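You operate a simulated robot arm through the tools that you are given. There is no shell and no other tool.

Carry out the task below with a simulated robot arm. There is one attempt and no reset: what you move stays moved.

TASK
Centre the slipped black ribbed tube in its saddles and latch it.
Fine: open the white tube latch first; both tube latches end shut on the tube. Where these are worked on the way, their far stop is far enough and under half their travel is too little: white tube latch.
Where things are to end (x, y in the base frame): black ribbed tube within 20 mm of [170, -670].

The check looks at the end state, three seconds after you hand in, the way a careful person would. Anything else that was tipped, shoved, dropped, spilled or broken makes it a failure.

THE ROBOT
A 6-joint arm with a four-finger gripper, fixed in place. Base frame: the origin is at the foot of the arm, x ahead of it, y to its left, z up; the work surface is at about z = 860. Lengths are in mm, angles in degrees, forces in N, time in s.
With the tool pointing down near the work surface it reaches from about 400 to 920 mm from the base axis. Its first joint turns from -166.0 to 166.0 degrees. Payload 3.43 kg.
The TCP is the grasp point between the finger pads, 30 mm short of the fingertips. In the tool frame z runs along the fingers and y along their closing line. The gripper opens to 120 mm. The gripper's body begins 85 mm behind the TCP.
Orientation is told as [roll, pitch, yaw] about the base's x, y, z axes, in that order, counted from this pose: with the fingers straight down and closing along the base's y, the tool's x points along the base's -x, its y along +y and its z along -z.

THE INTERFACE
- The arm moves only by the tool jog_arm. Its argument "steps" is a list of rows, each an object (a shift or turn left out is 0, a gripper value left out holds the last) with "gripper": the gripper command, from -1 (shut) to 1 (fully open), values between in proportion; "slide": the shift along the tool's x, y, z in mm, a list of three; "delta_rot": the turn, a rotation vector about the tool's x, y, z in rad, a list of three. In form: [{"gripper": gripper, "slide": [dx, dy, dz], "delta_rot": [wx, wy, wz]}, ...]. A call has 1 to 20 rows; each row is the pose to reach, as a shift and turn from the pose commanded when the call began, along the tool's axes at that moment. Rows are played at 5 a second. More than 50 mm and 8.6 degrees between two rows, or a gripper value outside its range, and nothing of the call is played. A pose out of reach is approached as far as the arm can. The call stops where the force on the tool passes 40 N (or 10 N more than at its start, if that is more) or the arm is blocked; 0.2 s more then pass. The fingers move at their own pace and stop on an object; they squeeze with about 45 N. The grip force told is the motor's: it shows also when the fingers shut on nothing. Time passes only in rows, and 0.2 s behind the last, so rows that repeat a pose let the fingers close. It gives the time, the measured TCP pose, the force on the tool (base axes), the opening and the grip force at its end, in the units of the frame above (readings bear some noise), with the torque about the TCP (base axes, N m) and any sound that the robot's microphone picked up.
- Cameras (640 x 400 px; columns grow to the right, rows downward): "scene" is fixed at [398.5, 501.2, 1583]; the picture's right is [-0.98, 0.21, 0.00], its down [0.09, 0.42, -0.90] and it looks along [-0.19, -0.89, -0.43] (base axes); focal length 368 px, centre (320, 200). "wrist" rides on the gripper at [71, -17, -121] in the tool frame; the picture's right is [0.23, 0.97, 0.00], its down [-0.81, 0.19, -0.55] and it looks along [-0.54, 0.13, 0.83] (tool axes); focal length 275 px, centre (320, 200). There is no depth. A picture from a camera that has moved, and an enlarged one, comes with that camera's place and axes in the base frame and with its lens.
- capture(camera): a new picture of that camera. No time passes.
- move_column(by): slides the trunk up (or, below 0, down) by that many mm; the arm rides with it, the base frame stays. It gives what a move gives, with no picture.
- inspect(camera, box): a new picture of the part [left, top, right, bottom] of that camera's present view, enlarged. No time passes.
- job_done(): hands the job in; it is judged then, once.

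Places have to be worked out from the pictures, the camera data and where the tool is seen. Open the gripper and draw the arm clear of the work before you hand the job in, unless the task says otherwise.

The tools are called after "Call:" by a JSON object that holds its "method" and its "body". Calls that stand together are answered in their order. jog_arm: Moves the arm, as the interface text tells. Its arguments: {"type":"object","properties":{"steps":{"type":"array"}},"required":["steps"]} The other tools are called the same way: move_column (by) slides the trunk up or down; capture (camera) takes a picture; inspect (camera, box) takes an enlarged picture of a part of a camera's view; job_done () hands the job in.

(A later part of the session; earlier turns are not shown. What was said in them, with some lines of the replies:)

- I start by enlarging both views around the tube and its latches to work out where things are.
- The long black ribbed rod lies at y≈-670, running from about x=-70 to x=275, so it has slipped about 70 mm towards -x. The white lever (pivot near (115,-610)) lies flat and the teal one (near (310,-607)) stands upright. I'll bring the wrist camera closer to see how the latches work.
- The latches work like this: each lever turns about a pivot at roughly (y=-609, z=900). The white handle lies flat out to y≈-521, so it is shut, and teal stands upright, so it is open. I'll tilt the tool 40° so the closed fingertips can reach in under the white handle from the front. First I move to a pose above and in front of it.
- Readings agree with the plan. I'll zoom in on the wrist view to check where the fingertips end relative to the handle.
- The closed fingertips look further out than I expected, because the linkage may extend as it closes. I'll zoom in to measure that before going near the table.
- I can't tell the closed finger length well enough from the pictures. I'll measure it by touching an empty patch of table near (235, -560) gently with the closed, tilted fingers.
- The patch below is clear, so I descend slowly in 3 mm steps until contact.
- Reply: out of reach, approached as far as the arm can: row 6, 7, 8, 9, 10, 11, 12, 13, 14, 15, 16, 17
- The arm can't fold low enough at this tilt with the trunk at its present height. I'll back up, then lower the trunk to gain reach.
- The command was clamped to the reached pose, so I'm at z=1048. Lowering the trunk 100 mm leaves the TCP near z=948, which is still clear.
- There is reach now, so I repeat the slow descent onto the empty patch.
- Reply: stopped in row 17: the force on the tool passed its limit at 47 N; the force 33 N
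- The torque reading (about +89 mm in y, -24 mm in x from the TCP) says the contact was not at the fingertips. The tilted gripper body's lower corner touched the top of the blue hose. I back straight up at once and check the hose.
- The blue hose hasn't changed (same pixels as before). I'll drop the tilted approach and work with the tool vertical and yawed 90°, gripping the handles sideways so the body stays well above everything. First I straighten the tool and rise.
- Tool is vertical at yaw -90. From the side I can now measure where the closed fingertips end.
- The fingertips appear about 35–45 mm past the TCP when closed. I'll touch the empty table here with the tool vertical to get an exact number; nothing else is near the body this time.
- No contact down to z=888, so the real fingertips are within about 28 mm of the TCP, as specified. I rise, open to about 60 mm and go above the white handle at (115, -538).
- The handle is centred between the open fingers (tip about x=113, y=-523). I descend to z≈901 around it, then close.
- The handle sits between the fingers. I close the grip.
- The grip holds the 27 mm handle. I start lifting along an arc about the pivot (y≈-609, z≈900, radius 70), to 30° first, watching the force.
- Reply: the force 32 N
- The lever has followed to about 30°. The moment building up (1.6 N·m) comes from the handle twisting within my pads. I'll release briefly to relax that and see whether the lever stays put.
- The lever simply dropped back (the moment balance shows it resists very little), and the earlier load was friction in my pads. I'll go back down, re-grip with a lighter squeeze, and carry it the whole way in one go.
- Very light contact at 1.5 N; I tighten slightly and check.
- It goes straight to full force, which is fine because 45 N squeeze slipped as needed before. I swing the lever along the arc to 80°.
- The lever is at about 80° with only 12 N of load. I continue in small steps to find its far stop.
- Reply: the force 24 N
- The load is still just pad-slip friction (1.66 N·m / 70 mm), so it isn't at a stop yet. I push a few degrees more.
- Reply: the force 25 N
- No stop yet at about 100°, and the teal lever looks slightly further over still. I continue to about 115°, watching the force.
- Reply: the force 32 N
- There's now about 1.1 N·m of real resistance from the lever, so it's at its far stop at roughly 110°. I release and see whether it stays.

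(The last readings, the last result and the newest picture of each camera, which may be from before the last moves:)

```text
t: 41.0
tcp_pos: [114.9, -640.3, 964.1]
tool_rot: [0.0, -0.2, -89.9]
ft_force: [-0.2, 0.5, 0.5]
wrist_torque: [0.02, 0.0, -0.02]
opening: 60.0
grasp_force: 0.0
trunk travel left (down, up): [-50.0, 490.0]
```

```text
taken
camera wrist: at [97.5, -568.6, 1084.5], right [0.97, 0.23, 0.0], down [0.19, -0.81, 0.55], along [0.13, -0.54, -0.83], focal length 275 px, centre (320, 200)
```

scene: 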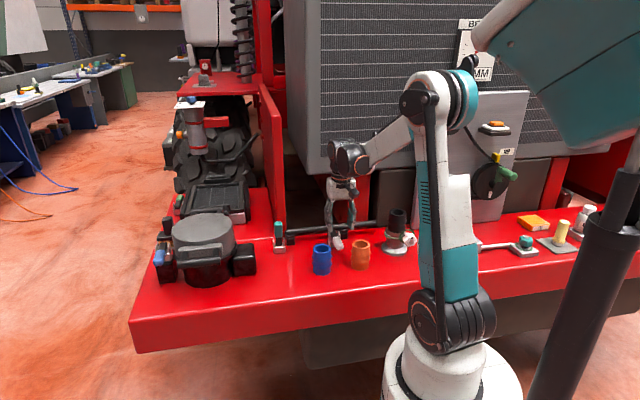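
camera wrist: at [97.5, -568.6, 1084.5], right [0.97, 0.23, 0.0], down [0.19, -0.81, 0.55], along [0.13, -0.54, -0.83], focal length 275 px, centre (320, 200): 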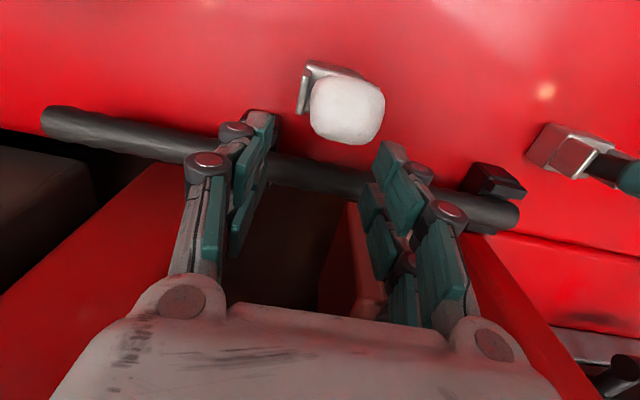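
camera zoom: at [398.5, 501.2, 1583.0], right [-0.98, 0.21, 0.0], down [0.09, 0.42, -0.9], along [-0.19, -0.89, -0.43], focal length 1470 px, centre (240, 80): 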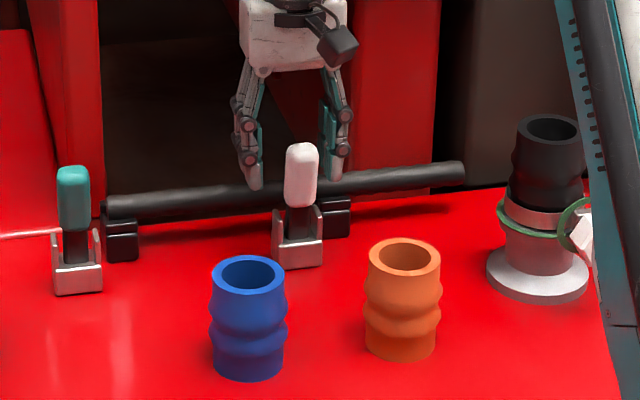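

The white lever now stays up, matching the teal one at its far stop. Next I rise straight off it, move to (162, -600), and turn the tool back to yaw 0 for gripping the tube.

Call:
{"method": "jog_arm", "body": {"steps": [{"slide": [0, 0, -35]}, {"slide": [0, 0, -70]}, {"slide": [10, 0, -100]}, {"slide": [40, 23, -100]}, {"slide": [40, 47, -100]}, {"slide": [40, 47, -100]}]}}

Call:
{"method": "jog_arm", "body": {"steps": [{"delta_rot": [0, 0, -0.131]}, {"delta_rot": [0, 0, -0.262]}, {"delta_rot": [0, 0, -0.393]}, {"delta_rot": [0, 0, -0.524]}, {"delta_rot": [0, 0, -0.654]}, {"delta_rot": [0, 0, -0.785]}, {"delta_rot": [0, 0, -0.916]}, {"delta_rot": [0, 0, -1.047]}, {"delta_rot": [0, 0, -1.178]}, {"delta_rot": [0, 0, -1.309]}, {"delta_rot": [0, 0, -1.44]}, {"delta_rot": [0, 0, -1.5708]}, {"delta_rot": [0, 0, -1.5708]}]}}

Call:
{"method": "capture", "body": {"camera": "wrist"}}

Call:
{"method": "capture", "body": {"camera": "scene"}}

```text
t: 42.4
tcp_pos: [164.7, -600.0, 1063.2]
tool_rot: [-0.2, -0.1, -90.0]
ft_force: [1.2, -0.7, -0.3]
wrist_torque: [0.03, 0.03, -0.01]
opening: 59.8
grasp_force: 0.0
trunk travel left (down, up): [-50.0, 490.0]
```

```text
t: 45.2
tcp_pos: [162.4, -598.5, 1064.6]
tool_rot: [-0.1, 0.1, 0.2]
ft_force: [0.8, 0.4, -0.6]
wrist_torque: [0.0, -0.02, 0.0]
opening: 60.0
grasp_force: 0.0
trunk travel left (down, up): [-50.0, 490.0]
```

```text
taken
camera wrist: at [90.8, -615.8, 1186.3], right [-0.23, 0.97, 0.0], down [0.81, 0.2, 0.55], along [0.54, 0.13, -0.83], focal length 275 px, centre (320, 200)
```

wrist: 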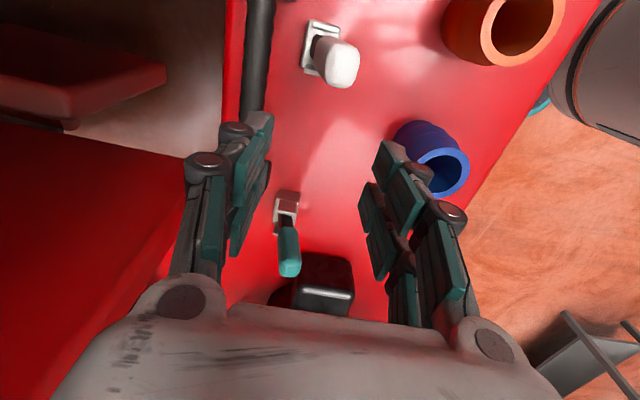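

```text
taken
```

scene: 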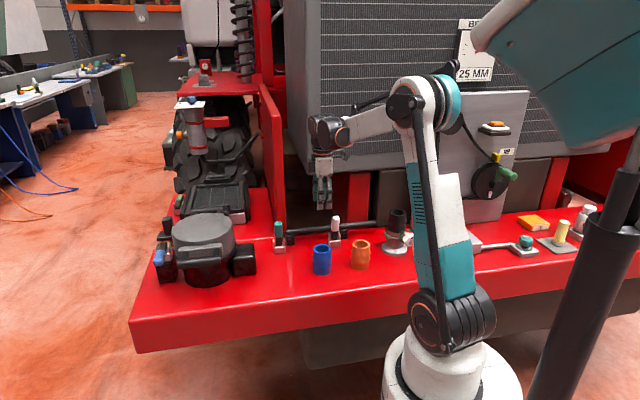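

The white lever stands upright like the teal one (both tips near y≈-595). I now tilt the tool 20°, keeping the body on the robot side, and move to a pre-grasp 80 mm off the tube at x≈162, with the fingers open to 40 mm.

Call:
{"method": "jog_arm", "body": {"steps": [{"gripper": -0.333, "slide": [0, -10, 20], "delta_rot": [0.087, 0, 0]}, {"slide": [0, -20, 40], "delta_rot": [0.175, 0, 0]}, {"slide": [0, -30, 60], "delta_rot": [0.262, 0, 0]}, {"slide": [0, -40.7, 83], "delta_rot": [0.349, 0, 0]}, {"slide": [0, -40.7, 83], "delta_rot": [0.349, 0, 0]}]}}

Call:
{"method": "capture", "body": {"camera": "wrist"}}

Call:
{"method": "inspect", "body": {"camera": "scene", "box": [265, 160, 395, 260]}}

```text
t: 46.4
tcp_pos: [163.4, -638.9, 982.2]
tool_rot: [-20.2, 0.1, 0.1]
ft_force: [0.5, 1.3, 0.5]
wrist_torque: [0.0, -0.01, -0.02]
opening: 40.1
grasp_force: 0.0
trunk travel left (down, up): [-50.0, 490.0]
```

```text
taken
camera wrist: at [90.9, -613.8, 1101.7], right [-0.23, 0.91, -0.34], down [0.81, 0.37, 0.45], along [0.54, -0.17, -0.83], focal length 275 px, centre (320, 200)
```

wrist: 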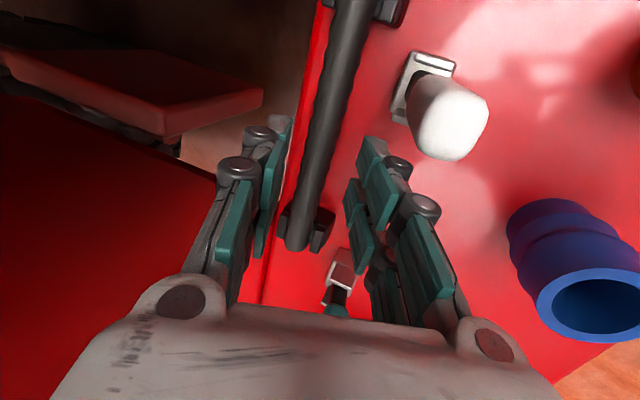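

```text
4.00 times, centred on (330, 210) of scene
camera zoom: at [398.5, 501.2, 1583.0], right [-0.98, 0.21, 0.0], down [0.09, 0.42, -0.9], along [-0.19, -0.89, -0.43], focal length 1470 px, centre (280, 160)
```

zoom: 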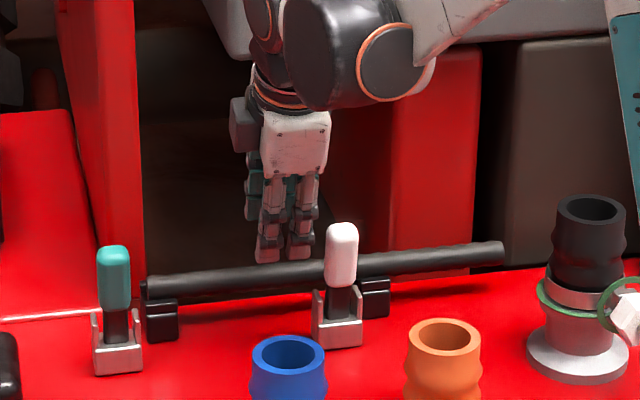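

The tube lies between the open fingers. I advance 80 mm along the tool axis, slowing near the end.

Call:
{"method": "jog_arm", "body": {"steps": [{"slide": [0, 0, 20]}, {"slide": [0, 0, 40]}, {"slide": [0, 0, 52]}, {"slide": [0, 0, 60]}, {"slide": [0, 0, 66]}, {"slide": [0, 0, 71]}, {"slide": [0, 0, 76]}, {"slide": [0, 0, 80]}, {"slide": [0, 0, 80]}]}}

Call:
{"method": "capture", "body": {"camera": "wrist"}}

Call:
{"method": "inspect", "body": {"camera": "scene", "box": [265, 160, 395, 260]}}

```text
t: 48.4
tcp_pos: [162.2, -667.6, 906.6]
tool_rot: [-20.2, 0.1, 0.1]
ft_force: [-0.1, -0.6, -0.8]
wrist_torque: [0.0, 0.01, 0.03]
opening: 40.2
grasp_force: 0.1
trunk travel left (down, up): [-50.0, 490.0]
```

```text
taken
camera wrist: at [90.2, -642.9, 1026.8], right [-0.23, 0.91, -0.34], down [0.81, 0.37, 0.45], along [0.54, -0.17, -0.83], focal length 275 px, centre (320, 200)
```

wrist: 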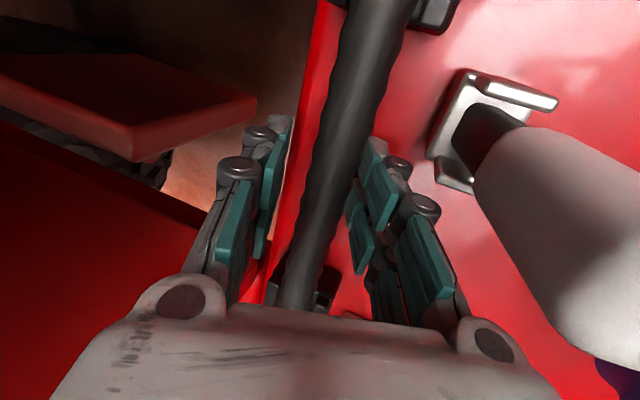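

```text
4.00 times, centred on (330, 210) of scene
camera zoom: at [398.5, 501.2, 1583.0], right [-0.98, 0.21, 0.0], down [0.09, 0.42, -0.9], along [-0.19, -0.89, -0.43], focal length 1470 px, centre (280, 160)
```

zoom: 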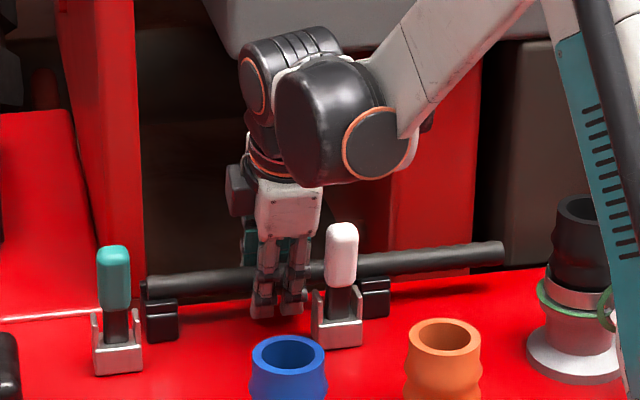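

The tube lies between the pads and nothing is touching. I close the gripper.

Call:
{"method": "jog_arm", "body": {"steps": [{"gripper": -0.45}, {"gripper": -0.55}, {"gripper": -0.65}, {"gripper": -0.8}, {"gripper": -1}, {"gripper": -1}]}}

Call:
{"method": "capture", "body": {"camera": "wrist"}}

```text
t: 49.8
tcp_pos: [161.8, -668.9, 906.9]
tool_rot: [-20.2, 0.1, 0.1]
ft_force: [0.1, 0.0, -0.1]
wrist_torque: [0.0, -0.11, -0.02]
opening: 23.0
grasp_force: 45.1
trunk travel left (down, up): [-50.0, 490.0]
```

```text
taken
camera wrist: at [90.3, -643.0, 1026.8], right [-0.23, 0.91, -0.33], down [0.81, 0.37, 0.45], along [0.54, -0.17, -0.83], focal length 275 px, centre (320, 200)
```

wrist: 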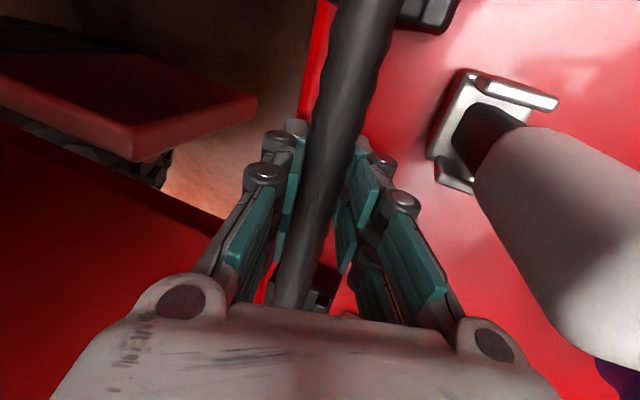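

Gripped at 23 mm with no side load. I slide the tube 30 mm towards +x and check the forces.

Call:
{"method": "jog_arm", "body": {"steps": [{"slide": [-4, 0, 0]}, {"slide": [-9, 0, 0]}, {"slide": [-14, 0, 0]}, {"slide": [-19, 0, 0]}, {"slide": [-24, 0, 0]}, {"slide": [-30, 0, 0]}, {"slide": [-30, 0, 0]}]}}

Call:
{"method": "capture", "body": {"camera": "wrist"}}

Call:
{"method": "inspect", "body": {"camera": "scene", "box": [265, 160, 395, 260]}}

```text
t: 51.4
tcp_pos: [193.4, -666.8, 906.1]
tool_rot: [-20.1, 0.1, 0.1]
ft_force: [-0.6, 1.6, -0.3]
wrist_torque: [0.02, 0.09, -0.14]
opening: 22.9
grasp_force: 45.4
trunk travel left (down, up): [-50.0, 490.0]
```

```text
taken
camera wrist: at [121.1, -642.2, 1026.3], right [-0.23, 0.91, -0.33], down [0.81, 0.37, 0.45], along [0.54, -0.17, -0.83], focal length 275 px, centre (320, 200)
```

wrist: 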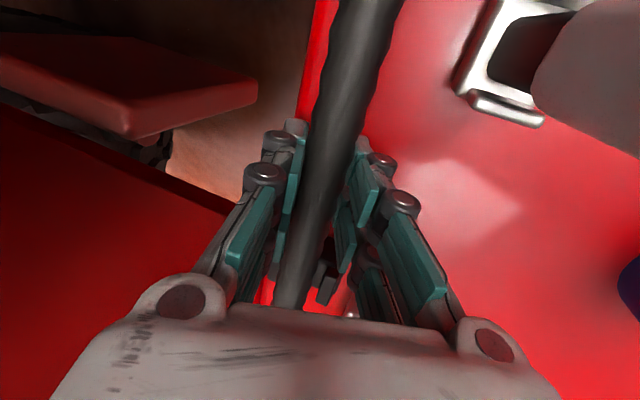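

```text
4.00 times, centred on (330, 210) of scene
camera zoom: at [398.5, 501.2, 1583.0], right [-0.98, 0.21, 0.0], down [0.09, 0.42, -0.9], along [-0.19, -0.89, -0.43], focal length 1470 px, centre (280, 160)
```

zoom: 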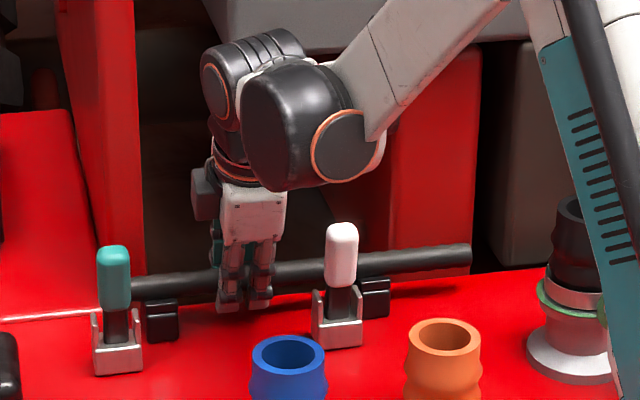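

It slides freely. My estimate puts the tube centre near x≈141 now (ends at about -32 and 314, saddles midway at 170), so I slide another 29 mm.

Call:
{"method": "jog_arm", "body": {"steps": [{"slide": [-4, 0, 0]}, {"slide": [-9, 0, 0]}, {"slide": [-14, 0, 0]}, {"slide": [-19, 0, 0]}, {"slide": [-24, 0, 0]}, {"slide": [-28.5, 0, 0]}, {"slide": [-28.5, 0, 0]}]}}

Call:
{"method": "inspect", "body": {"camera": "scene", "box": [255, 160, 385, 260]}}

Call:
{"method": "capture", "body": {"camera": "wrist"}}

```text
t: 53.0
tcp_pos: [221.0, -667.1, 906.3]
tool_rot: [-20.2, 0.1, 0.1]
ft_force: [-2.2, 0.4, 1.7]
wrist_torque: [0.02, 0.0, 0.14]
opening: 23.1
grasp_force: 44.3
trunk travel left (down, up): [-50.0, 490.0]
```

```text
4.00 times, centred on (320, 210) of scene
camera zoom: at [398.5, 501.2, 1583.0], right [-0.98, 0.21, 0.0], down [0.09, 0.42, -0.9], along [-0.19, -0.89, -0.43], focal length 1470 px, centre (320, 160)
```

zoom: 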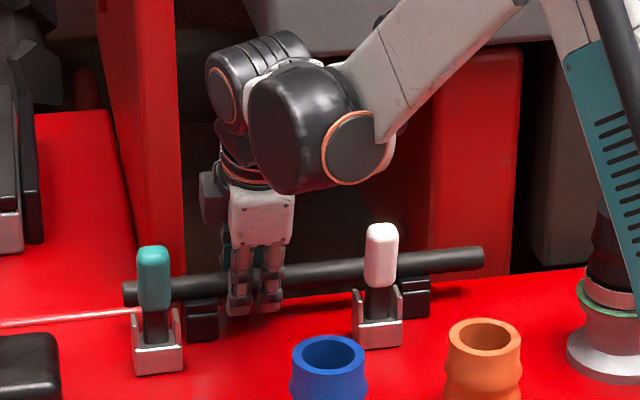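

```text
taken
camera wrist: at [149.0, -642.3, 1026.4], right [-0.23, 0.91, -0.34], down [0.81, 0.37, 0.45], along [0.54, -0.17, -0.83], focal length 275 px, centre (320, 200)
```

wrist: 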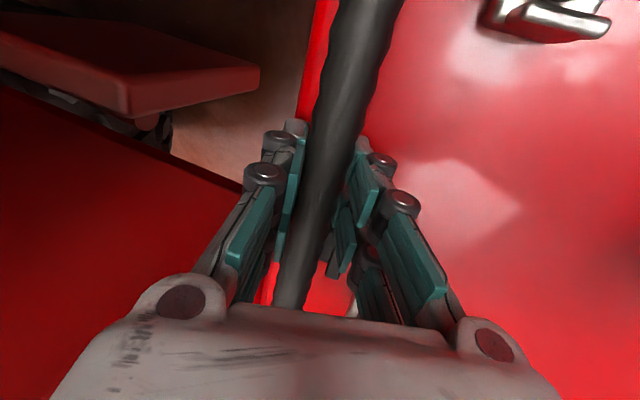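

Measured ends are at about 342 and -1, so the centre is at x≈170. I release the tube, back off along the tool axis and check it.

Call:
{"method": "jog_arm", "body": {"steps": [{"gripper": -0.55}, {"gripper": -0.4}, {"gripper": -0.333}, {"gripper": -0.333}, {"slide": [0, 0, -10]}, {"slide": [0, 0, -30]}, {"slide": [0, 0, -65]}, {"slide": [0, 0, -100]}, {"slide": [0, 0, -140]}, {"slide": [0, 0, -140]}]}}

Call:
{"method": "capture", "body": {"camera": "wrist"}}

Call:
{"method": "inspect", "body": {"camera": "scene", "box": [255, 190, 385, 290]}}

```text
t: 55.2
tcp_pos: [222.5, -617.9, 1037.4]
tool_rot: [-20.1, 0.1, 0.1]
ft_force: [0.7, 0.9, 0.5]
wrist_torque: [0.01, -0.1, -0.02]
opening: 40.1
grasp_force: 0.0
trunk travel left (down, up): [-50.0, 490.0]
```

```text
taken
camera wrist: at [150.7, -593.0, 1156.9], right [-0.23, 0.91, -0.34], down [0.81, 0.37, 0.45], along [0.54, -0.17, -0.83], focal length 275 px, centre (320, 200)
```

wrist: 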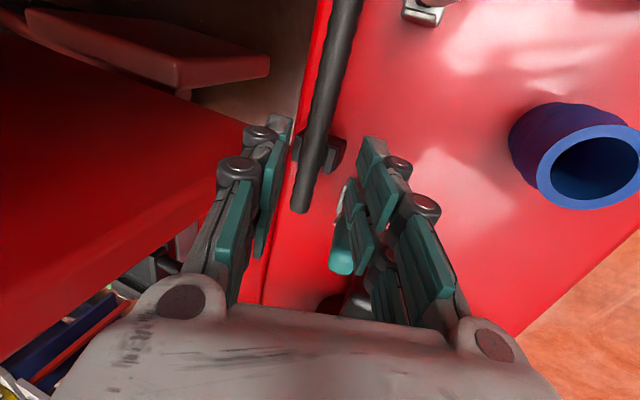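

```text
4.00 times, centred on (320, 240) of scene
camera zoom: at [398.5, 501.2, 1583.0], right [-0.98, 0.21, 0.0], down [0.09, 0.42, -0.9], along [-0.19, -0.89, -0.43], focal length 1470 px, centre (320, 40)
```

zoom: 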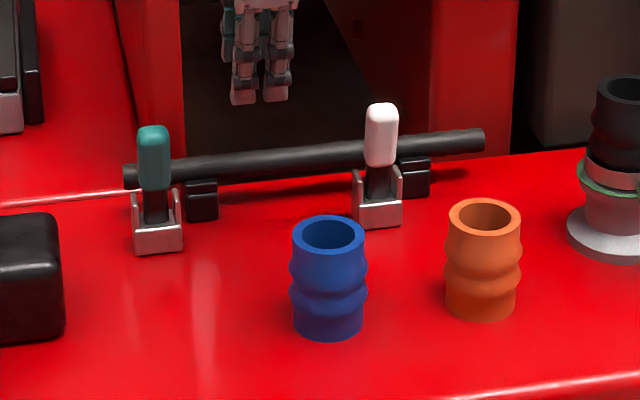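

The tube stays at x≈170 in both saddles. Now the latches: I straighten the tool, move above the teal lever (about x=314) and yaw to -90 so I can grip it and swing it shut under control.

Call:
{"method": "jog_arm", "body": {"steps": [{"slide": [0, 1, -12], "delta_rot": [-0.0875, 0, 0]}, {"slide": [0, 2, -25], "delta_rot": [-0.175, 0, 0]}, {"slide": [0, 3, -37], "delta_rot": [-0.262, 0, 0]}, {"slide": [0, 3.4, -49], "delta_rot": [-0.35, 0, 0]}, {"slide": [0, 3.4, -49], "delta_rot": [-0.35, 0, 0]}]}}

Call:
{"method": "jog_arm", "body": {"steps": [{"slide": [-7.5, 0, 0], "delta_rot": [0, 0, 0.131]}, {"slide": [-15, 0, 0], "delta_rot": [0, 0, 0.262]}, {"slide": [-22.5, 0, 0], "delta_rot": [0, 0, 0.393]}, {"slide": [-30, 0, 0], "delta_rot": [0, 0, 0.524]}, {"slide": [-38, 0, 0], "delta_rot": [0, 0, 0.654]}, {"slide": [-46, 0, 0], "delta_rot": [0, 0, 0.785]}, {"slide": [-54, 0, 0], "delta_rot": [0, 0, 0.916]}, {"slide": [-61, 0, 0], "delta_rot": [0, 0, 1.047]}, {"slide": [-69, 0, 0], "delta_rot": [0, 0, 1.178]}, {"slide": [-77, 0, 0], "delta_rot": [0, 0, 1.309]}, {"slide": [-85, 0, 0], "delta_rot": [0, 0, 1.44]}, {"gripper": 0, "slide": [-91.5, 0, 0], "delta_rot": [0, 0, 1.5708]}, {"gripper": 0, "slide": [-91.5, 0, 0], "delta_rot": [0, 0, 1.5708]}]}}

Call:
{"method": "capture", "body": {"camera": "wrist"}}

Call:
{"method": "capture", "body": {"camera": "scene"}}

```text
t: 56.4
tcp_pos: [221.9, -597.1, 1084.4]
tool_rot: [-0.1, 0.1, 0.1]
ft_force: [-0.6, -0.2, -0.1]
wrist_torque: [0.05, 0.03, -0.02]
opening: 40.0
grasp_force: 0.0
trunk travel left (down, up): [-50.0, 490.0]
```

```text
t: 59.2
tcp_pos: [311.9, -600.2, 1082.0]
tool_rot: [0.0, 0.0, -90.1]
ft_force: [0.4, -0.2, 0.3]
wrist_torque: [-0.01, 0.0, 0.01]
opening: 59.9
grasp_force: 0.0
trunk travel left (down, up): [-50.0, 490.0]
```

```text
taken
camera wrist: at [295.6, -528.4, 1203.2], right [0.97, 0.23, 0.0], down [0.19, -0.81, 0.55], along [0.13, -0.54, -0.83], focal length 275 px, centre (320, 200)
```

wrist: 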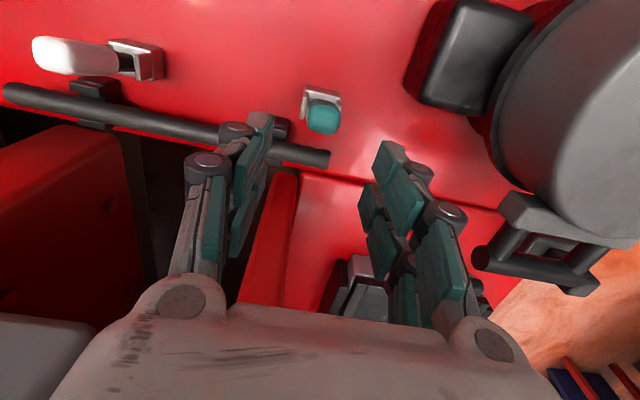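

```text
taken
```

scene: 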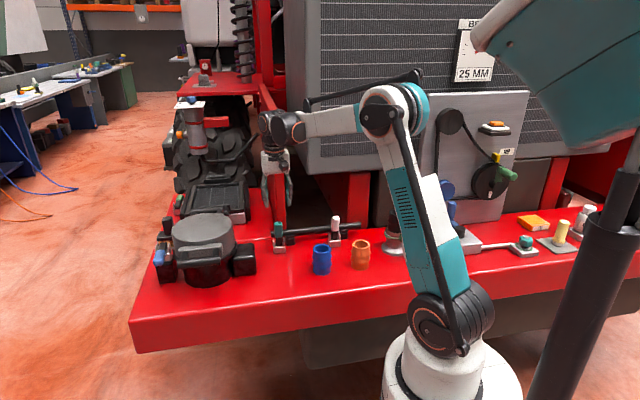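

The teal tip is at about (313.5, -594). I descend with open fingers around it to z≈970 and grip.

Call:
{"method": "jog_arm", "body": {"steps": [{"slide": [4, 2, 30]}, {"slide": [4, 2, 60]}, {"slide": [4, 2, 80]}, {"slide": [4, 2, 95]}, {"slide": [4, 2, 105]}, {"slide": [4, 2, 112]}, {"gripper": -0.3, "slide": [4, 2, 112]}, {"gripper": -0.5, "slide": [4, 2, 112]}, {"gripper": -1, "slide": [4, 2, 112]}, {"gripper": -1, "slide": [4, 2, 112]}]}}

Call:
{"method": "capture", "body": {"camera": "wrist"}}

Call:
{"method": "inspect", "body": {"camera": "scene", "box": [235, 190, 365, 290]}}

```text
t: 61.4
tcp_pos: [315.6, -595.5, 970.3]
tool_rot: [-0.1, -0.1, -90.0]
ft_force: [-2.3, 1.1, -3.3]
wrist_torque: [0.08, 0.09, -0.03]
opening: 27.4
grasp_force: 44.8
trunk travel left (down, up): [-50.0, 490.0]
```

```text
taken
camera wrist: at [297.7, -525.0, 1091.5], right [0.97, 0.23, 0.0], down [0.19, -0.81, 0.55], along [0.13, -0.54, -0.83], focal length 275 px, centre (320, 200)
```

wrist: 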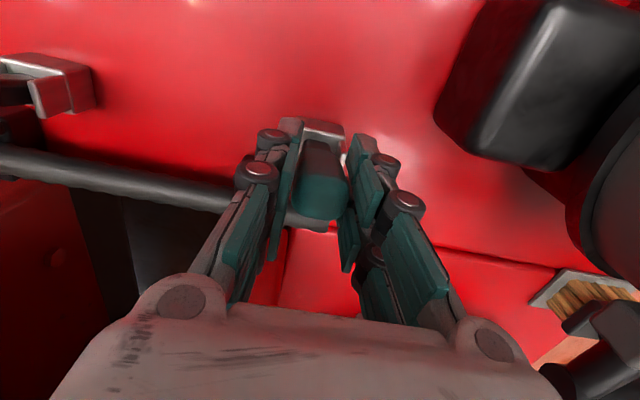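

```text
4.00 times, centred on (300, 240) of scene
camera zoom: at [398.5, 501.2, 1583.0], right [-0.98, 0.21, 0.0], down [0.09, 0.42, -0.9], along [-0.19, -0.89, -0.43], focal length 1470 px, centre (400, 40)
```

zoom: 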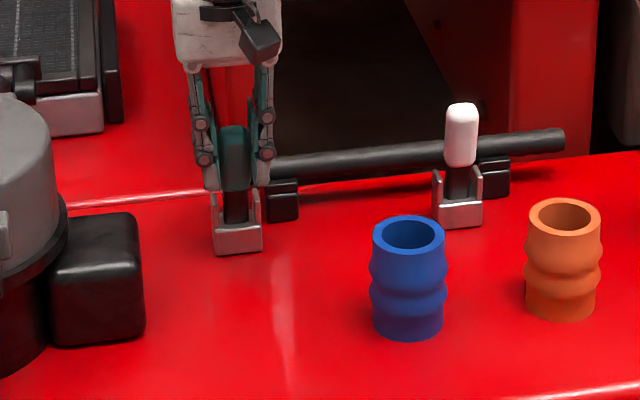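

Teal is gripped at 27 mm. I swing it outward and down along its arc to about 30° first.

Call:
{"method": "jog_arm", "body": {"steps": [{"slide": [3.9, 0, 0.7]}, {"slide": [7.8, 0, 1.6]}, {"slide": [13.7, 0, 3.5]}, {"slide": [19.4, 0, 5.8]}, {"slide": [24.9, 0, 8.7]}, {"slide": [30.1, 0, 12]}, {"slide": [35, 0, 15.8]}, {"slide": [39.6, 0, 19.9]}, {"slide": [43.7, 0, 24.5]}, {"slide": [47.5, 0, 29.4]}, {"slide": [50.8, 0, 34.6]}]}}

Call:
{"method": "inspect", "body": {"camera": "scene", "box": [235, 190, 365, 290]}}

Call:
{"method": "capture", "body": {"camera": "wrist"}}

```text
t: 63.8
tcp_pos: [314.3, -544.8, 935.4]
tool_rot: [-0.1, -0.1, -89.9]
ft_force: [15.5, -13.5, 16.1]
wrist_torque: [-1.44, -0.02, 0.06]
opening: 26.3
grasp_force: 45.0
trunk travel left (down, up): [-50.0, 490.0]
```

```text
4.00 times, centred on (300, 240) of scene
camera zoom: at [398.5, 501.2, 1583.0], right [-0.98, 0.21, 0.0], down [0.09, 0.42, -0.9], along [-0.19, -0.89, -0.43], focal length 1470 px, centre (400, 40)
```

zoom: 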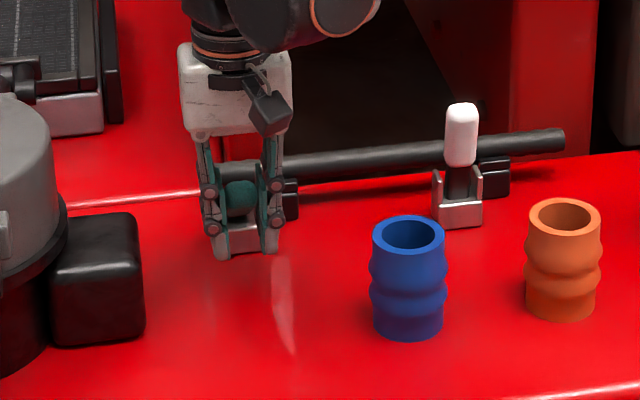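

```text
taken
camera wrist: at [297.5, -473.2, 1056.5], right [0.97, 0.23, 0.0], down [0.19, -0.81, 0.55], along [0.13, -0.54, -0.83], focal length 275 px, centre (320, 200)
```

wrist: 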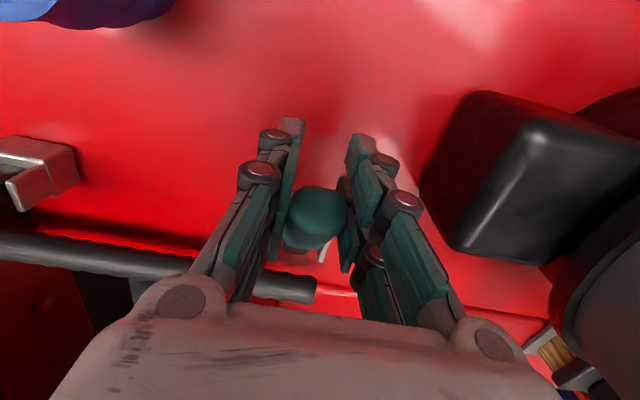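

It follows well. I continue down the arc to near horizontal.

Call:
{"method": "jog_arm", "body": {"steps": [{"slide": [1.5, 0.5, 2.7]}, {"slide": [2.9, 0.7, 5.5]}, {"slide": [4.1, 0.7, 8.3]}, {"slide": [5.2, 0.7, 11.2]}, {"slide": [6.2, 0.7, 14.1]}, {"slide": [7.1, 0.7, 17.1]}, {"slide": [7.8, 0.7, 20.1]}, {"slide": [8.4, 0.7, 23.1]}, {"slide": [8.8, 0.7, 26]}, {"slide": [9.2, 0.7, 29.2]}, {"slide": [9.4, 0.7, 32]}]}}

Call:
{"method": "inspect", "body": {"camera": "scene", "box": [235, 190, 365, 290]}}

Call:
{"method": "capture", "body": {"camera": "wrist"}}

```text
t: 66.2
tcp_pos: [315.1, -534.0, 903.5]
tool_rot: [0.0, -0.1, -89.9]
ft_force: [8.2, -3.3, 9.1]
wrist_torque: [-0.79, 0.0, 0.23]
opening: 26.0
grasp_force: 45.5
trunk travel left (down, up): [-50.0, 490.0]
```

```text
4.00 times, centred on (300, 240) of scene
camera zoom: at [398.5, 501.2, 1583.0], right [-0.98, 0.21, 0.0], down [0.09, 0.42, -0.9], along [-0.19, -0.89, -0.43], focal length 1470 px, centre (400, 40)
```

zoom: 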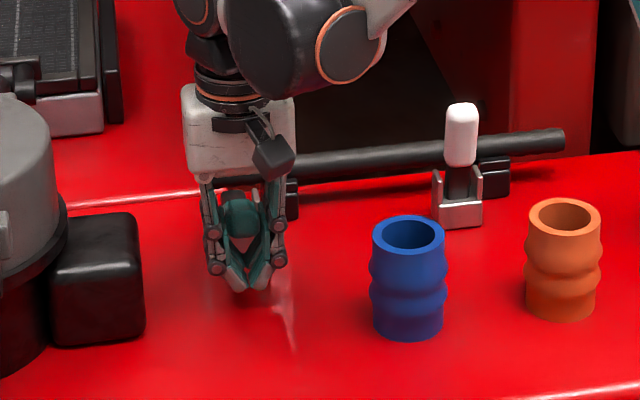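

```text
taken
camera wrist: at [297.6, -462.7, 1024.8], right [0.97, 0.23, 0.0], down [0.19, -0.81, 0.55], along [0.13, -0.54, -0.83], focal length 275 px, centre (320, 200)
```

wrist: 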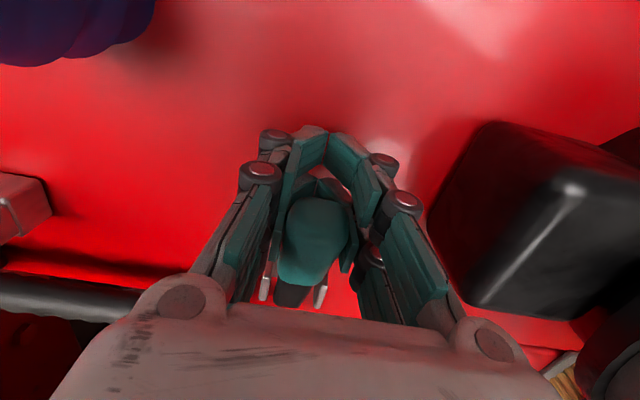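

The pads have slid towards the handle's end, with the lever still slightly raised. I open the fingers so it can settle and then look.

Call:
{"method": "jog_arm", "body": {"steps": [{"gripper": -0.5}, {"gripper": -0.3}, {"gripper": -0.1}, {"gripper": 0}, {"gripper": 0}]}}

Call:
{"method": "inspect", "body": {"camera": "scene", "box": [235, 190, 365, 290]}}

Call:
{"method": "capture", "body": {"camera": "wrist"}}

```text
t: 67.4
tcp_pos: [314.5, -532.8, 902.7]
tool_rot: [-0.2, 0.0, -89.8]
ft_force: [0.1, -1.2, -0.7]
wrist_torque: [0.0, 0.02, 0.02]
opening: 59.9
grasp_force: 0.0
trunk travel left (down, up): [-50.0, 490.0]
```

```text
4.00 times, centred on (300, 240) of scene
camera zoom: at [398.5, 501.2, 1583.0], right [-0.98, 0.21, 0.0], down [0.09, 0.42, -0.9], along [-0.19, -0.89, -0.43], focal length 1470 px, centre (400, 40)
```

zoom: 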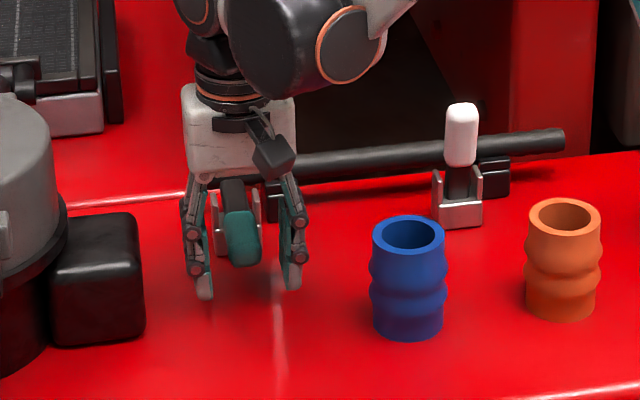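

```text
taken
camera wrist: at [297.3, -462.9, 1024.9], right [0.97, 0.23, 0.0], down [0.19, -0.81, 0.55], along [0.13, -0.54, -0.83], focal length 275 px, centre (320, 200)
```

wrist: 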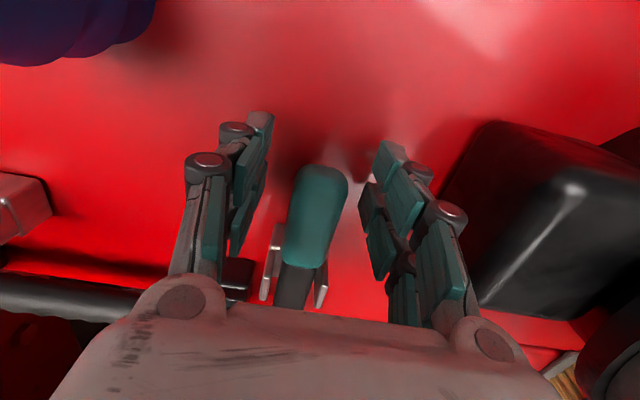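

The teal lever has settled down to the horizontal position. I rise, close the fingers and press lightly on the handle from above to make sure it's at its shut stop.

Call:
{"method": "jog_arm", "body": {"steps": [{"slide": [0, 0, -30]}, {"slide": [0, 0, -60]}, {"slide": [0, 0, -85]}, {"gripper": -1, "slide": [-8, 0, -85]}, {"slide": [-8, 0, -85]}, {"slide": [-8, 0, -70]}, {"slide": [-8, 0, -55]}, {"slide": [-8, 0, -48]}, {"slide": [-8, 0, -46]}, {"slide": [-8, 0, -44]}, {"slide": [-8, 0, -42.5]}, {"slide": [-8, 0, -41]}]}}

Call:
{"method": "inspect", "body": {"camera": "scene", "box": [235, 190, 365, 290]}}

```text
t: 70.0
tcp_pos: [313.9, -541.3, 943.7]
tool_rot: [0.0, 0.0, -89.9]
ft_force: [0.4, -0.4, 0.2]
wrist_torque: [0.02, 0.02, -0.01]
opening: 0.0
grasp_force: 33.1
trunk travel left (down, up): [-50.0, 490.0]
```

```text
4.00 times, centred on (300, 240) of scene
camera zoom: at [398.5, 501.2, 1583.0], right [-0.98, 0.21, 0.0], down [0.09, 0.42, -0.9], along [-0.19, -0.89, -0.43], focal length 1470 px, centre (400, 40)
```

zoom: 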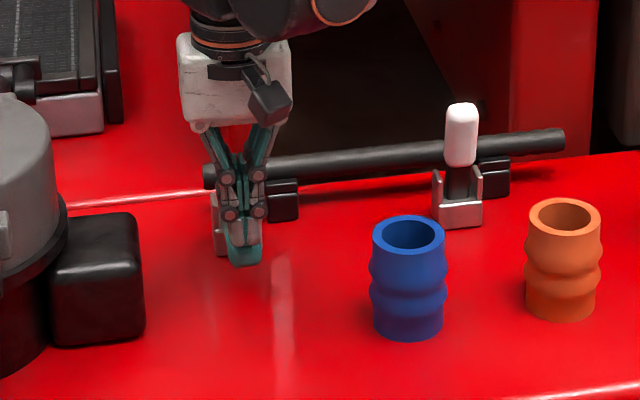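

Call:
{"method": "jog_arm", "body": {"steps": [{"slide": [0, 0, 1]}, {"slide": [0, 0, 2]}, {"slide": [0, 0, 3]}, {"slide": [0, 0, 4]}, {"slide": [0, 0, 5]}, {"slide": [0, 0, 6]}, {"slide": [0, 0, 6]}]}}

```text
t: 71.6
tcp_pos: [313.3, -542.2, 941.4]
tool_rot: [-0.1, -0.3, -89.8]
ft_force: [-0.3, 2.8, 25.1]
wrist_torque: [-0.35, 0.01, -0.03]
opening: 6.3
grasp_force: 33.1
trunk travel left (down, up): [-50.0, 490.0]
stopped in row 7: the force on the tool passed its limit at 42 N (the readings are from after the stop); the commanded pose is now the measured one
```

The handle met a firm stop at TCP z≈941, i.e. handle top ≈911, the same as the white one had when shut. So teal is shut. Now I rise and go above the white lever.

Call:
{"method": "jog_arm", "body": {"steps": [{"slide": [0, 0, -30]}, {"slide": [0, 0, -70]}, {"slide": [0, 0, -110]}, {"slide": [-5, 0, -144]}, {"gripper": 0, "slide": [-20, -40, -144]}, {"slide": [-34, -85, -144]}, {"slide": [-46, -130, -144]}, {"slide": [-54, -170, -144]}, {"slide": [-54, -198.5, -144]}, {"slide": [-54, -198.5, -144]}]}}

Call:
{"method": "capture", "body": {"camera": "wrist"}}

Call:
{"method": "inspect", "body": {"camera": "scene", "box": [235, 190, 365, 290]}}

```text
t: 73.8
tcp_pos: [115.4, -593.9, 1084.6]
tool_rot: [0.1, -0.2, -89.9]
ft_force: [-0.1, 0.1, 0.2]
wrist_torque: [-0.01, -0.01, 0.0]
opening: 60.0
grasp_force: 0.0
trunk travel left (down, up): [-50.0, 490.0]
```

```text
taken
camera wrist: at [97.2, -524.0, 1205.5], right [0.97, 0.23, 0.0], down [0.19, -0.81, 0.56], along [0.13, -0.54, -0.83], focal length 275 px, centre (320, 200)
```

wrist: 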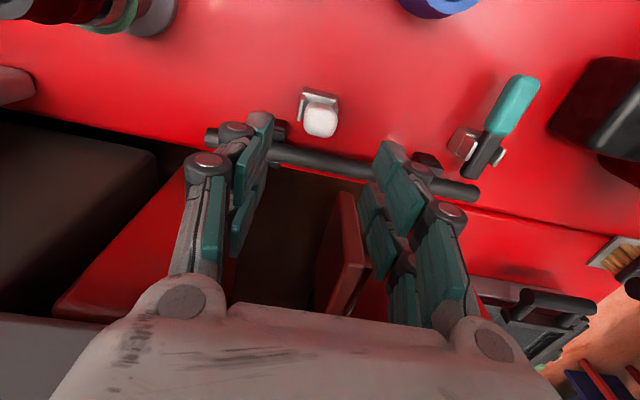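

```text
4.00 times, centred on (300, 240) of scene
camera zoom: at [398.5, 501.2, 1583.0], right [-0.98, 0.21, 0.0], down [0.09, 0.42, -0.9], along [-0.19, -0.89, -0.43], focal length 1470 px, centre (400, 40)
```

zoom: 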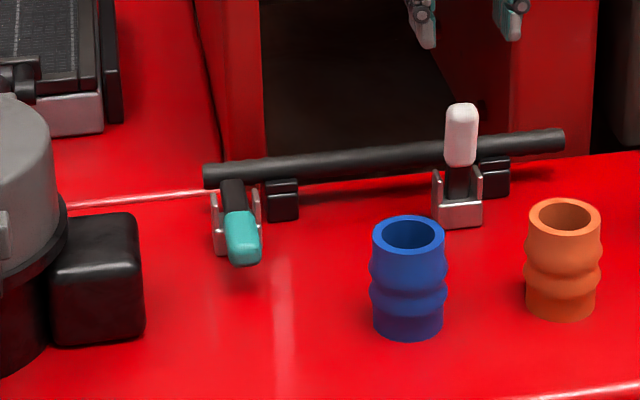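

Teal lies shut and the tube hasn't moved. The white tip is at (114, -593); I descend around it to z≈970 and grip, as with teal.

Call:
{"method": "jog_arm", "body": {"steps": [{"slide": [-2, 0, 30]}, {"slide": [-2, 0, 60]}, {"slide": [-2, 0, 80]}, {"slide": [-2, 0, 97]}, {"slide": [-2, 0, 107]}, {"slide": [-2, 0, 114.5]}, {"gripper": -0.3, "slide": [-2, 0, 114.5]}, {"gripper": -0.5, "slide": [-2, 0, 114.5]}, {"gripper": -1, "slide": [-2, 0, 114.5]}, {"gripper": -1, "slide": [-2, 0, 114.5]}]}}

Call:
{"method": "capture", "body": {"camera": "wrist"}}

```text
t: 76.0
tcp_pos: [114.9, -599.0, 970.7]
tool_rot: [0.0, -0.2, -90.0]
ft_force: [-9.0, 1.8, -6.3]
wrist_torque: [0.07, 0.4, -0.12]
opening: 27.7
grasp_force: 45.6
trunk travel left (down, up): [-50.0, 490.0]
```

```text
taken
camera wrist: at [97.7, -528.7, 1091.4], right [0.97, 0.23, 0.0], down [0.19, -0.81, 0.56], along [0.13, -0.54, -0.83], focal length 275 px, centre (320, 200)
```

wrist: 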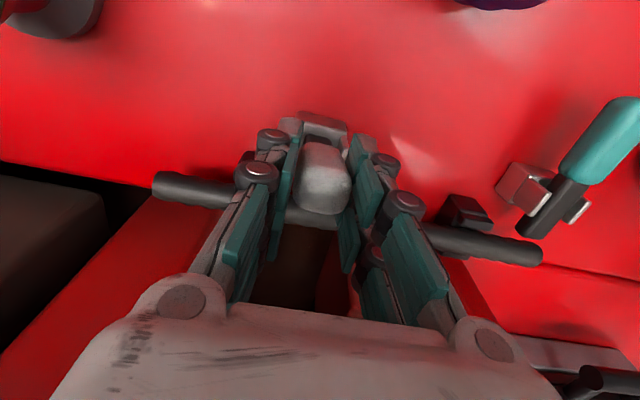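

Gripped. I swing it down along the same arc in one call.

Call:
{"method": "jog_arm", "body": {"steps": [{"slide": [4.5, -0.4, 0.7]}, {"slide": [9, -0.4, 1.6]}, {"slide": [15, -0.4, 3.5]}, {"slide": [21, -0.4, 5.8]}, {"slide": [26.5, -0.4, 8.7]}, {"slide": [31.8, -0.4, 12]}, {"slide": [36.7, -0.4, 15.8]}, {"slide": [41.3, -0.4, 19.9]}, {"slide": [45.4, -0.4, 24.5]}, {"slide": [49.2, -0.4, 29.4]}, {"slide": [52.5, -0.4, 34.6]}, {"slide": [55.4, -0.4, 40.1]}, {"slide": [57.7, -0.4, 45.8]}, {"slide": [59.6, -0.4, 51.7]}, {"slide": [60.9, -0.4, 57.7]}, {"slide": [61.7, -0.4, 63.8]}, {"slide": [61.9, -0.4, 66.5]}]}}

Call:
{"method": "inspect", "body": {"camera": "scene", "box": [255, 190, 385, 290]}}

Call:
{"method": "capture", "body": {"camera": "wrist"}}

```text
t: 79.6
tcp_pos: [115.0, -536.9, 901.7]
tool_rot: [-0.1, -0.3, -89.9]
ft_force: [-12.4, 3.5, 11.0]
wrist_torque: [-0.82, -0.09, -0.2]
opening: 26.1
grasp_force: 44.8
trunk travel left (down, up): [-50.0, 490.0]
```

```text
4.00 times, centred on (320, 240) of scene
camera zoom: at [398.5, 501.2, 1583.0], right [-0.98, 0.21, 0.0], down [0.09, 0.42, -0.9], along [-0.19, -0.89, -0.43], focal length 1470 px, centre (320, 40)
```

zoom: 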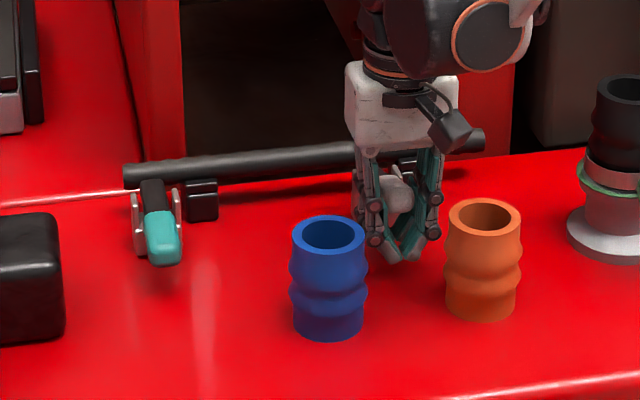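

```text
taken
camera wrist: at [97.5, -466.4, 1022.7], right [0.97, 0.23, 0.0], down [0.19, -0.81, 0.56], along [0.13, -0.54, -0.83], focal length 275 px, centre (320, 200)
```

wrist: 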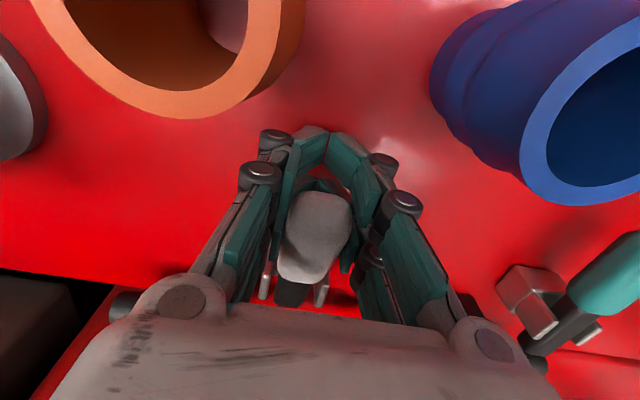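

Same situation as with teal. I release, rise, close the fingers and come back down to just above the handle.

Call:
{"method": "jog_arm", "body": {"steps": [{"gripper": -0.5}, {"gripper": -0.3}, {"gripper": -0.1}, {"gripper": 0}, {"gripper": 0}, {"slide": [0, 0, -30]}, {"slide": [0, 0, -60]}, {"slide": [0, 0, -85]}, {"gripper": -1, "slide": [-4, 0, -85]}, {"slide": [-4, 0, -85]}, {"slide": [-4, 0, -70]}, {"slide": [-4, 0, -55]}, {"slide": [-4, 0, -48]}, {"slide": [-4, 0, -46]}]}}

Call:
{"method": "inspect", "body": {"camera": "scene", "box": [255, 190, 385, 290]}}

```text
t: 82.6
tcp_pos: [116.2, -541.8, 948.8]
tool_rot: [-0.1, -0.1, -89.9]
ft_force: [0.2, 0.4, 0.0]
wrist_torque: [0.0, 0.01, 0.05]
opening: 0.0
grasp_force: 33.6
trunk travel left (down, up): [-50.0, 490.0]
```

```text
4.00 times, centred on (320, 240) of scene
camera zoom: at [398.5, 501.2, 1583.0], right [-0.98, 0.21, 0.0], down [0.09, 0.42, -0.9], along [-0.19, -0.89, -0.43], focal length 1470 px, centre (320, 40)
```

zoom: 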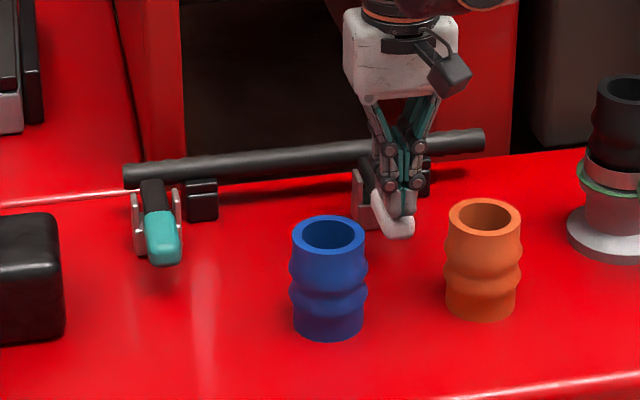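

The white lever has dropped to horizontal. I press it gently from above to confirm it's at its shut stop.

Call:
{"method": "jog_arm", "body": {"steps": [{"slide": [0, 0, 2]}, {"slide": [0, 0, 4]}, {"slide": [0, 0, 5.5]}, {"slide": [0, 0, 6.5]}, {"slide": [0, 0, 7.5]}, {"slide": [0, 0, 8.5]}, {"slide": [0, 0, 9.5]}]}}

```text
t: 84.4
tcp_pos: [116.0, -541.5, 941.0]
tool_rot: [-0.1, -0.4, -89.8]
ft_force: [-0.3, 2.9, 28.3]
wrist_torque: [-0.39, 0.03, 0.05]
opening: 6.1
grasp_force: 33.5
trunk travel left (down, up): [-50.0, 490.0]
stopped in row 7: the force on the tool passed its limit at 41 N (the readings are from after the stop); the commanded pose is now the measured one
```

Firm stop at the same height (TCP z≈941), so white is shut too. I draw the arm up and clear towards the robot, open the gripper, and check everything.

Call:
{"method": "jog_arm", "body": {"steps": [{"slide": [0, 0, -30]}, {"slide": [0, 0, -70]}, {"slide": [0, 0, -110]}, {"slide": [0, 0, -150]}, {"gripper": 0.5, "slide": [10, 0, -190]}, {"gripper": 1, "slide": [30, 0, -230]}, {"slide": [30, 0, -230]}, {"slide": [30, 0, -230]}]}}

Call:
{"method": "capture", "body": {"camera": "scene"}}

Call:
{"method": "inspect", "body": {"camera": "scene", "box": [255, 190, 385, 290]}}

Call:
{"method": "capture", "body": {"camera": "wrist"}}

```text
t: 86.2
tcp_pos: [117.2, -509.9, 1167.2]
tool_rot: [0.1, -0.4, -89.8]
ft_force: [0.3, 0.3, 0.2]
wrist_torque: [0.03, -0.03, -0.01]
opening: 120.0
grasp_force: 0.0
trunk travel left (down, up): [-50.0, 490.0]
```

```text
taken
```

scene: 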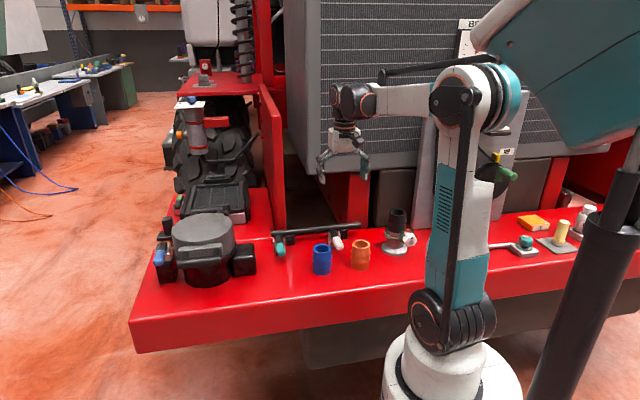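

```text
4.00 times, centred on (320, 240) of scene
camera zoom: at [398.5, 501.2, 1583.0], right [-0.98, 0.21, 0.0], down [0.09, 0.42, -0.9], along [-0.19, -0.89, -0.43], focal length 1470 px, centre (320, 40)
```

zoom: 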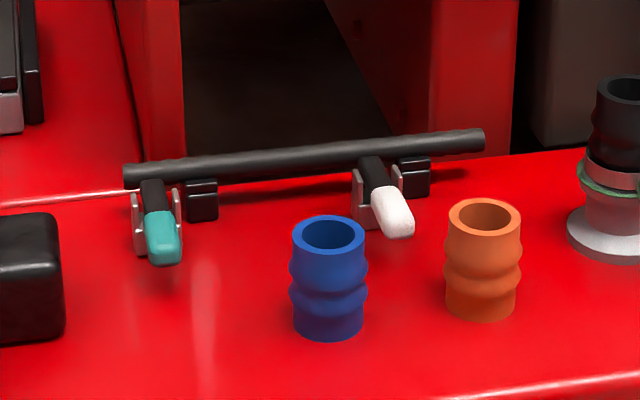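

```text
taken
camera wrist: at [99.4, -438.9, 1288.5], right [0.97, 0.23, 0.0], down [0.19, -0.81, 0.56], along [0.13, -0.54, -0.83], focal length 275 px, centre (320, 200)
```

wrist: 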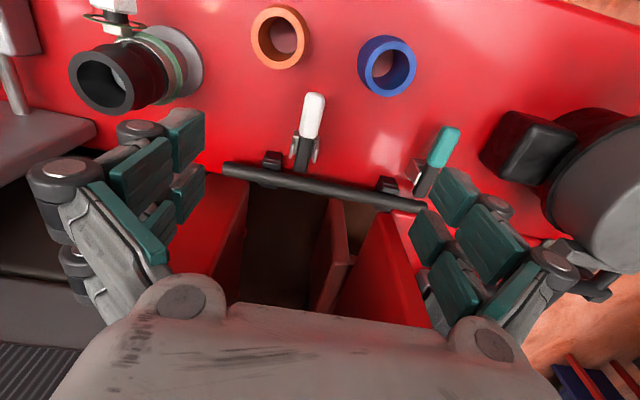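

Both latches lie shut and the tube runs from x≈0 to 342, centred at about (171, -667). The hoses stand where they were, and the arm is clear with the gripper open, so I hand the job in.

Call:
{"method": "job_done", "body": {}}

```text
The job is handed in.
```

The black ribbed tube is back in its saddles and both latches are shut. I've handed the job in, but I haven't seen the result of the check.

- **Tube:** the last pictures put its centre at about (171, -667), against a target of (170, -670) and a tolerance of 20 mm. It slid about 60 mm towards +x with almost no resistance.
- **White latch:** I opened it first, lifting it upright to its far stop, and it stayed open while I moved the tube.
- **Both latches shut:** I swung each one down, and when I pressed on the handles both met a firm stop at the same height. That is also the height the white latch had when shut at the start.
- **Blue hose:** early on, a tilted approach brought the gripper body down on top of the blue hose at up to 47 N before it stopped. I backed straight up. The hose looked unmoved right after that and in the final pictures.

I left the trunk 100 mm lower than it started. The arm is drawn up clear of the work with the gripper open.
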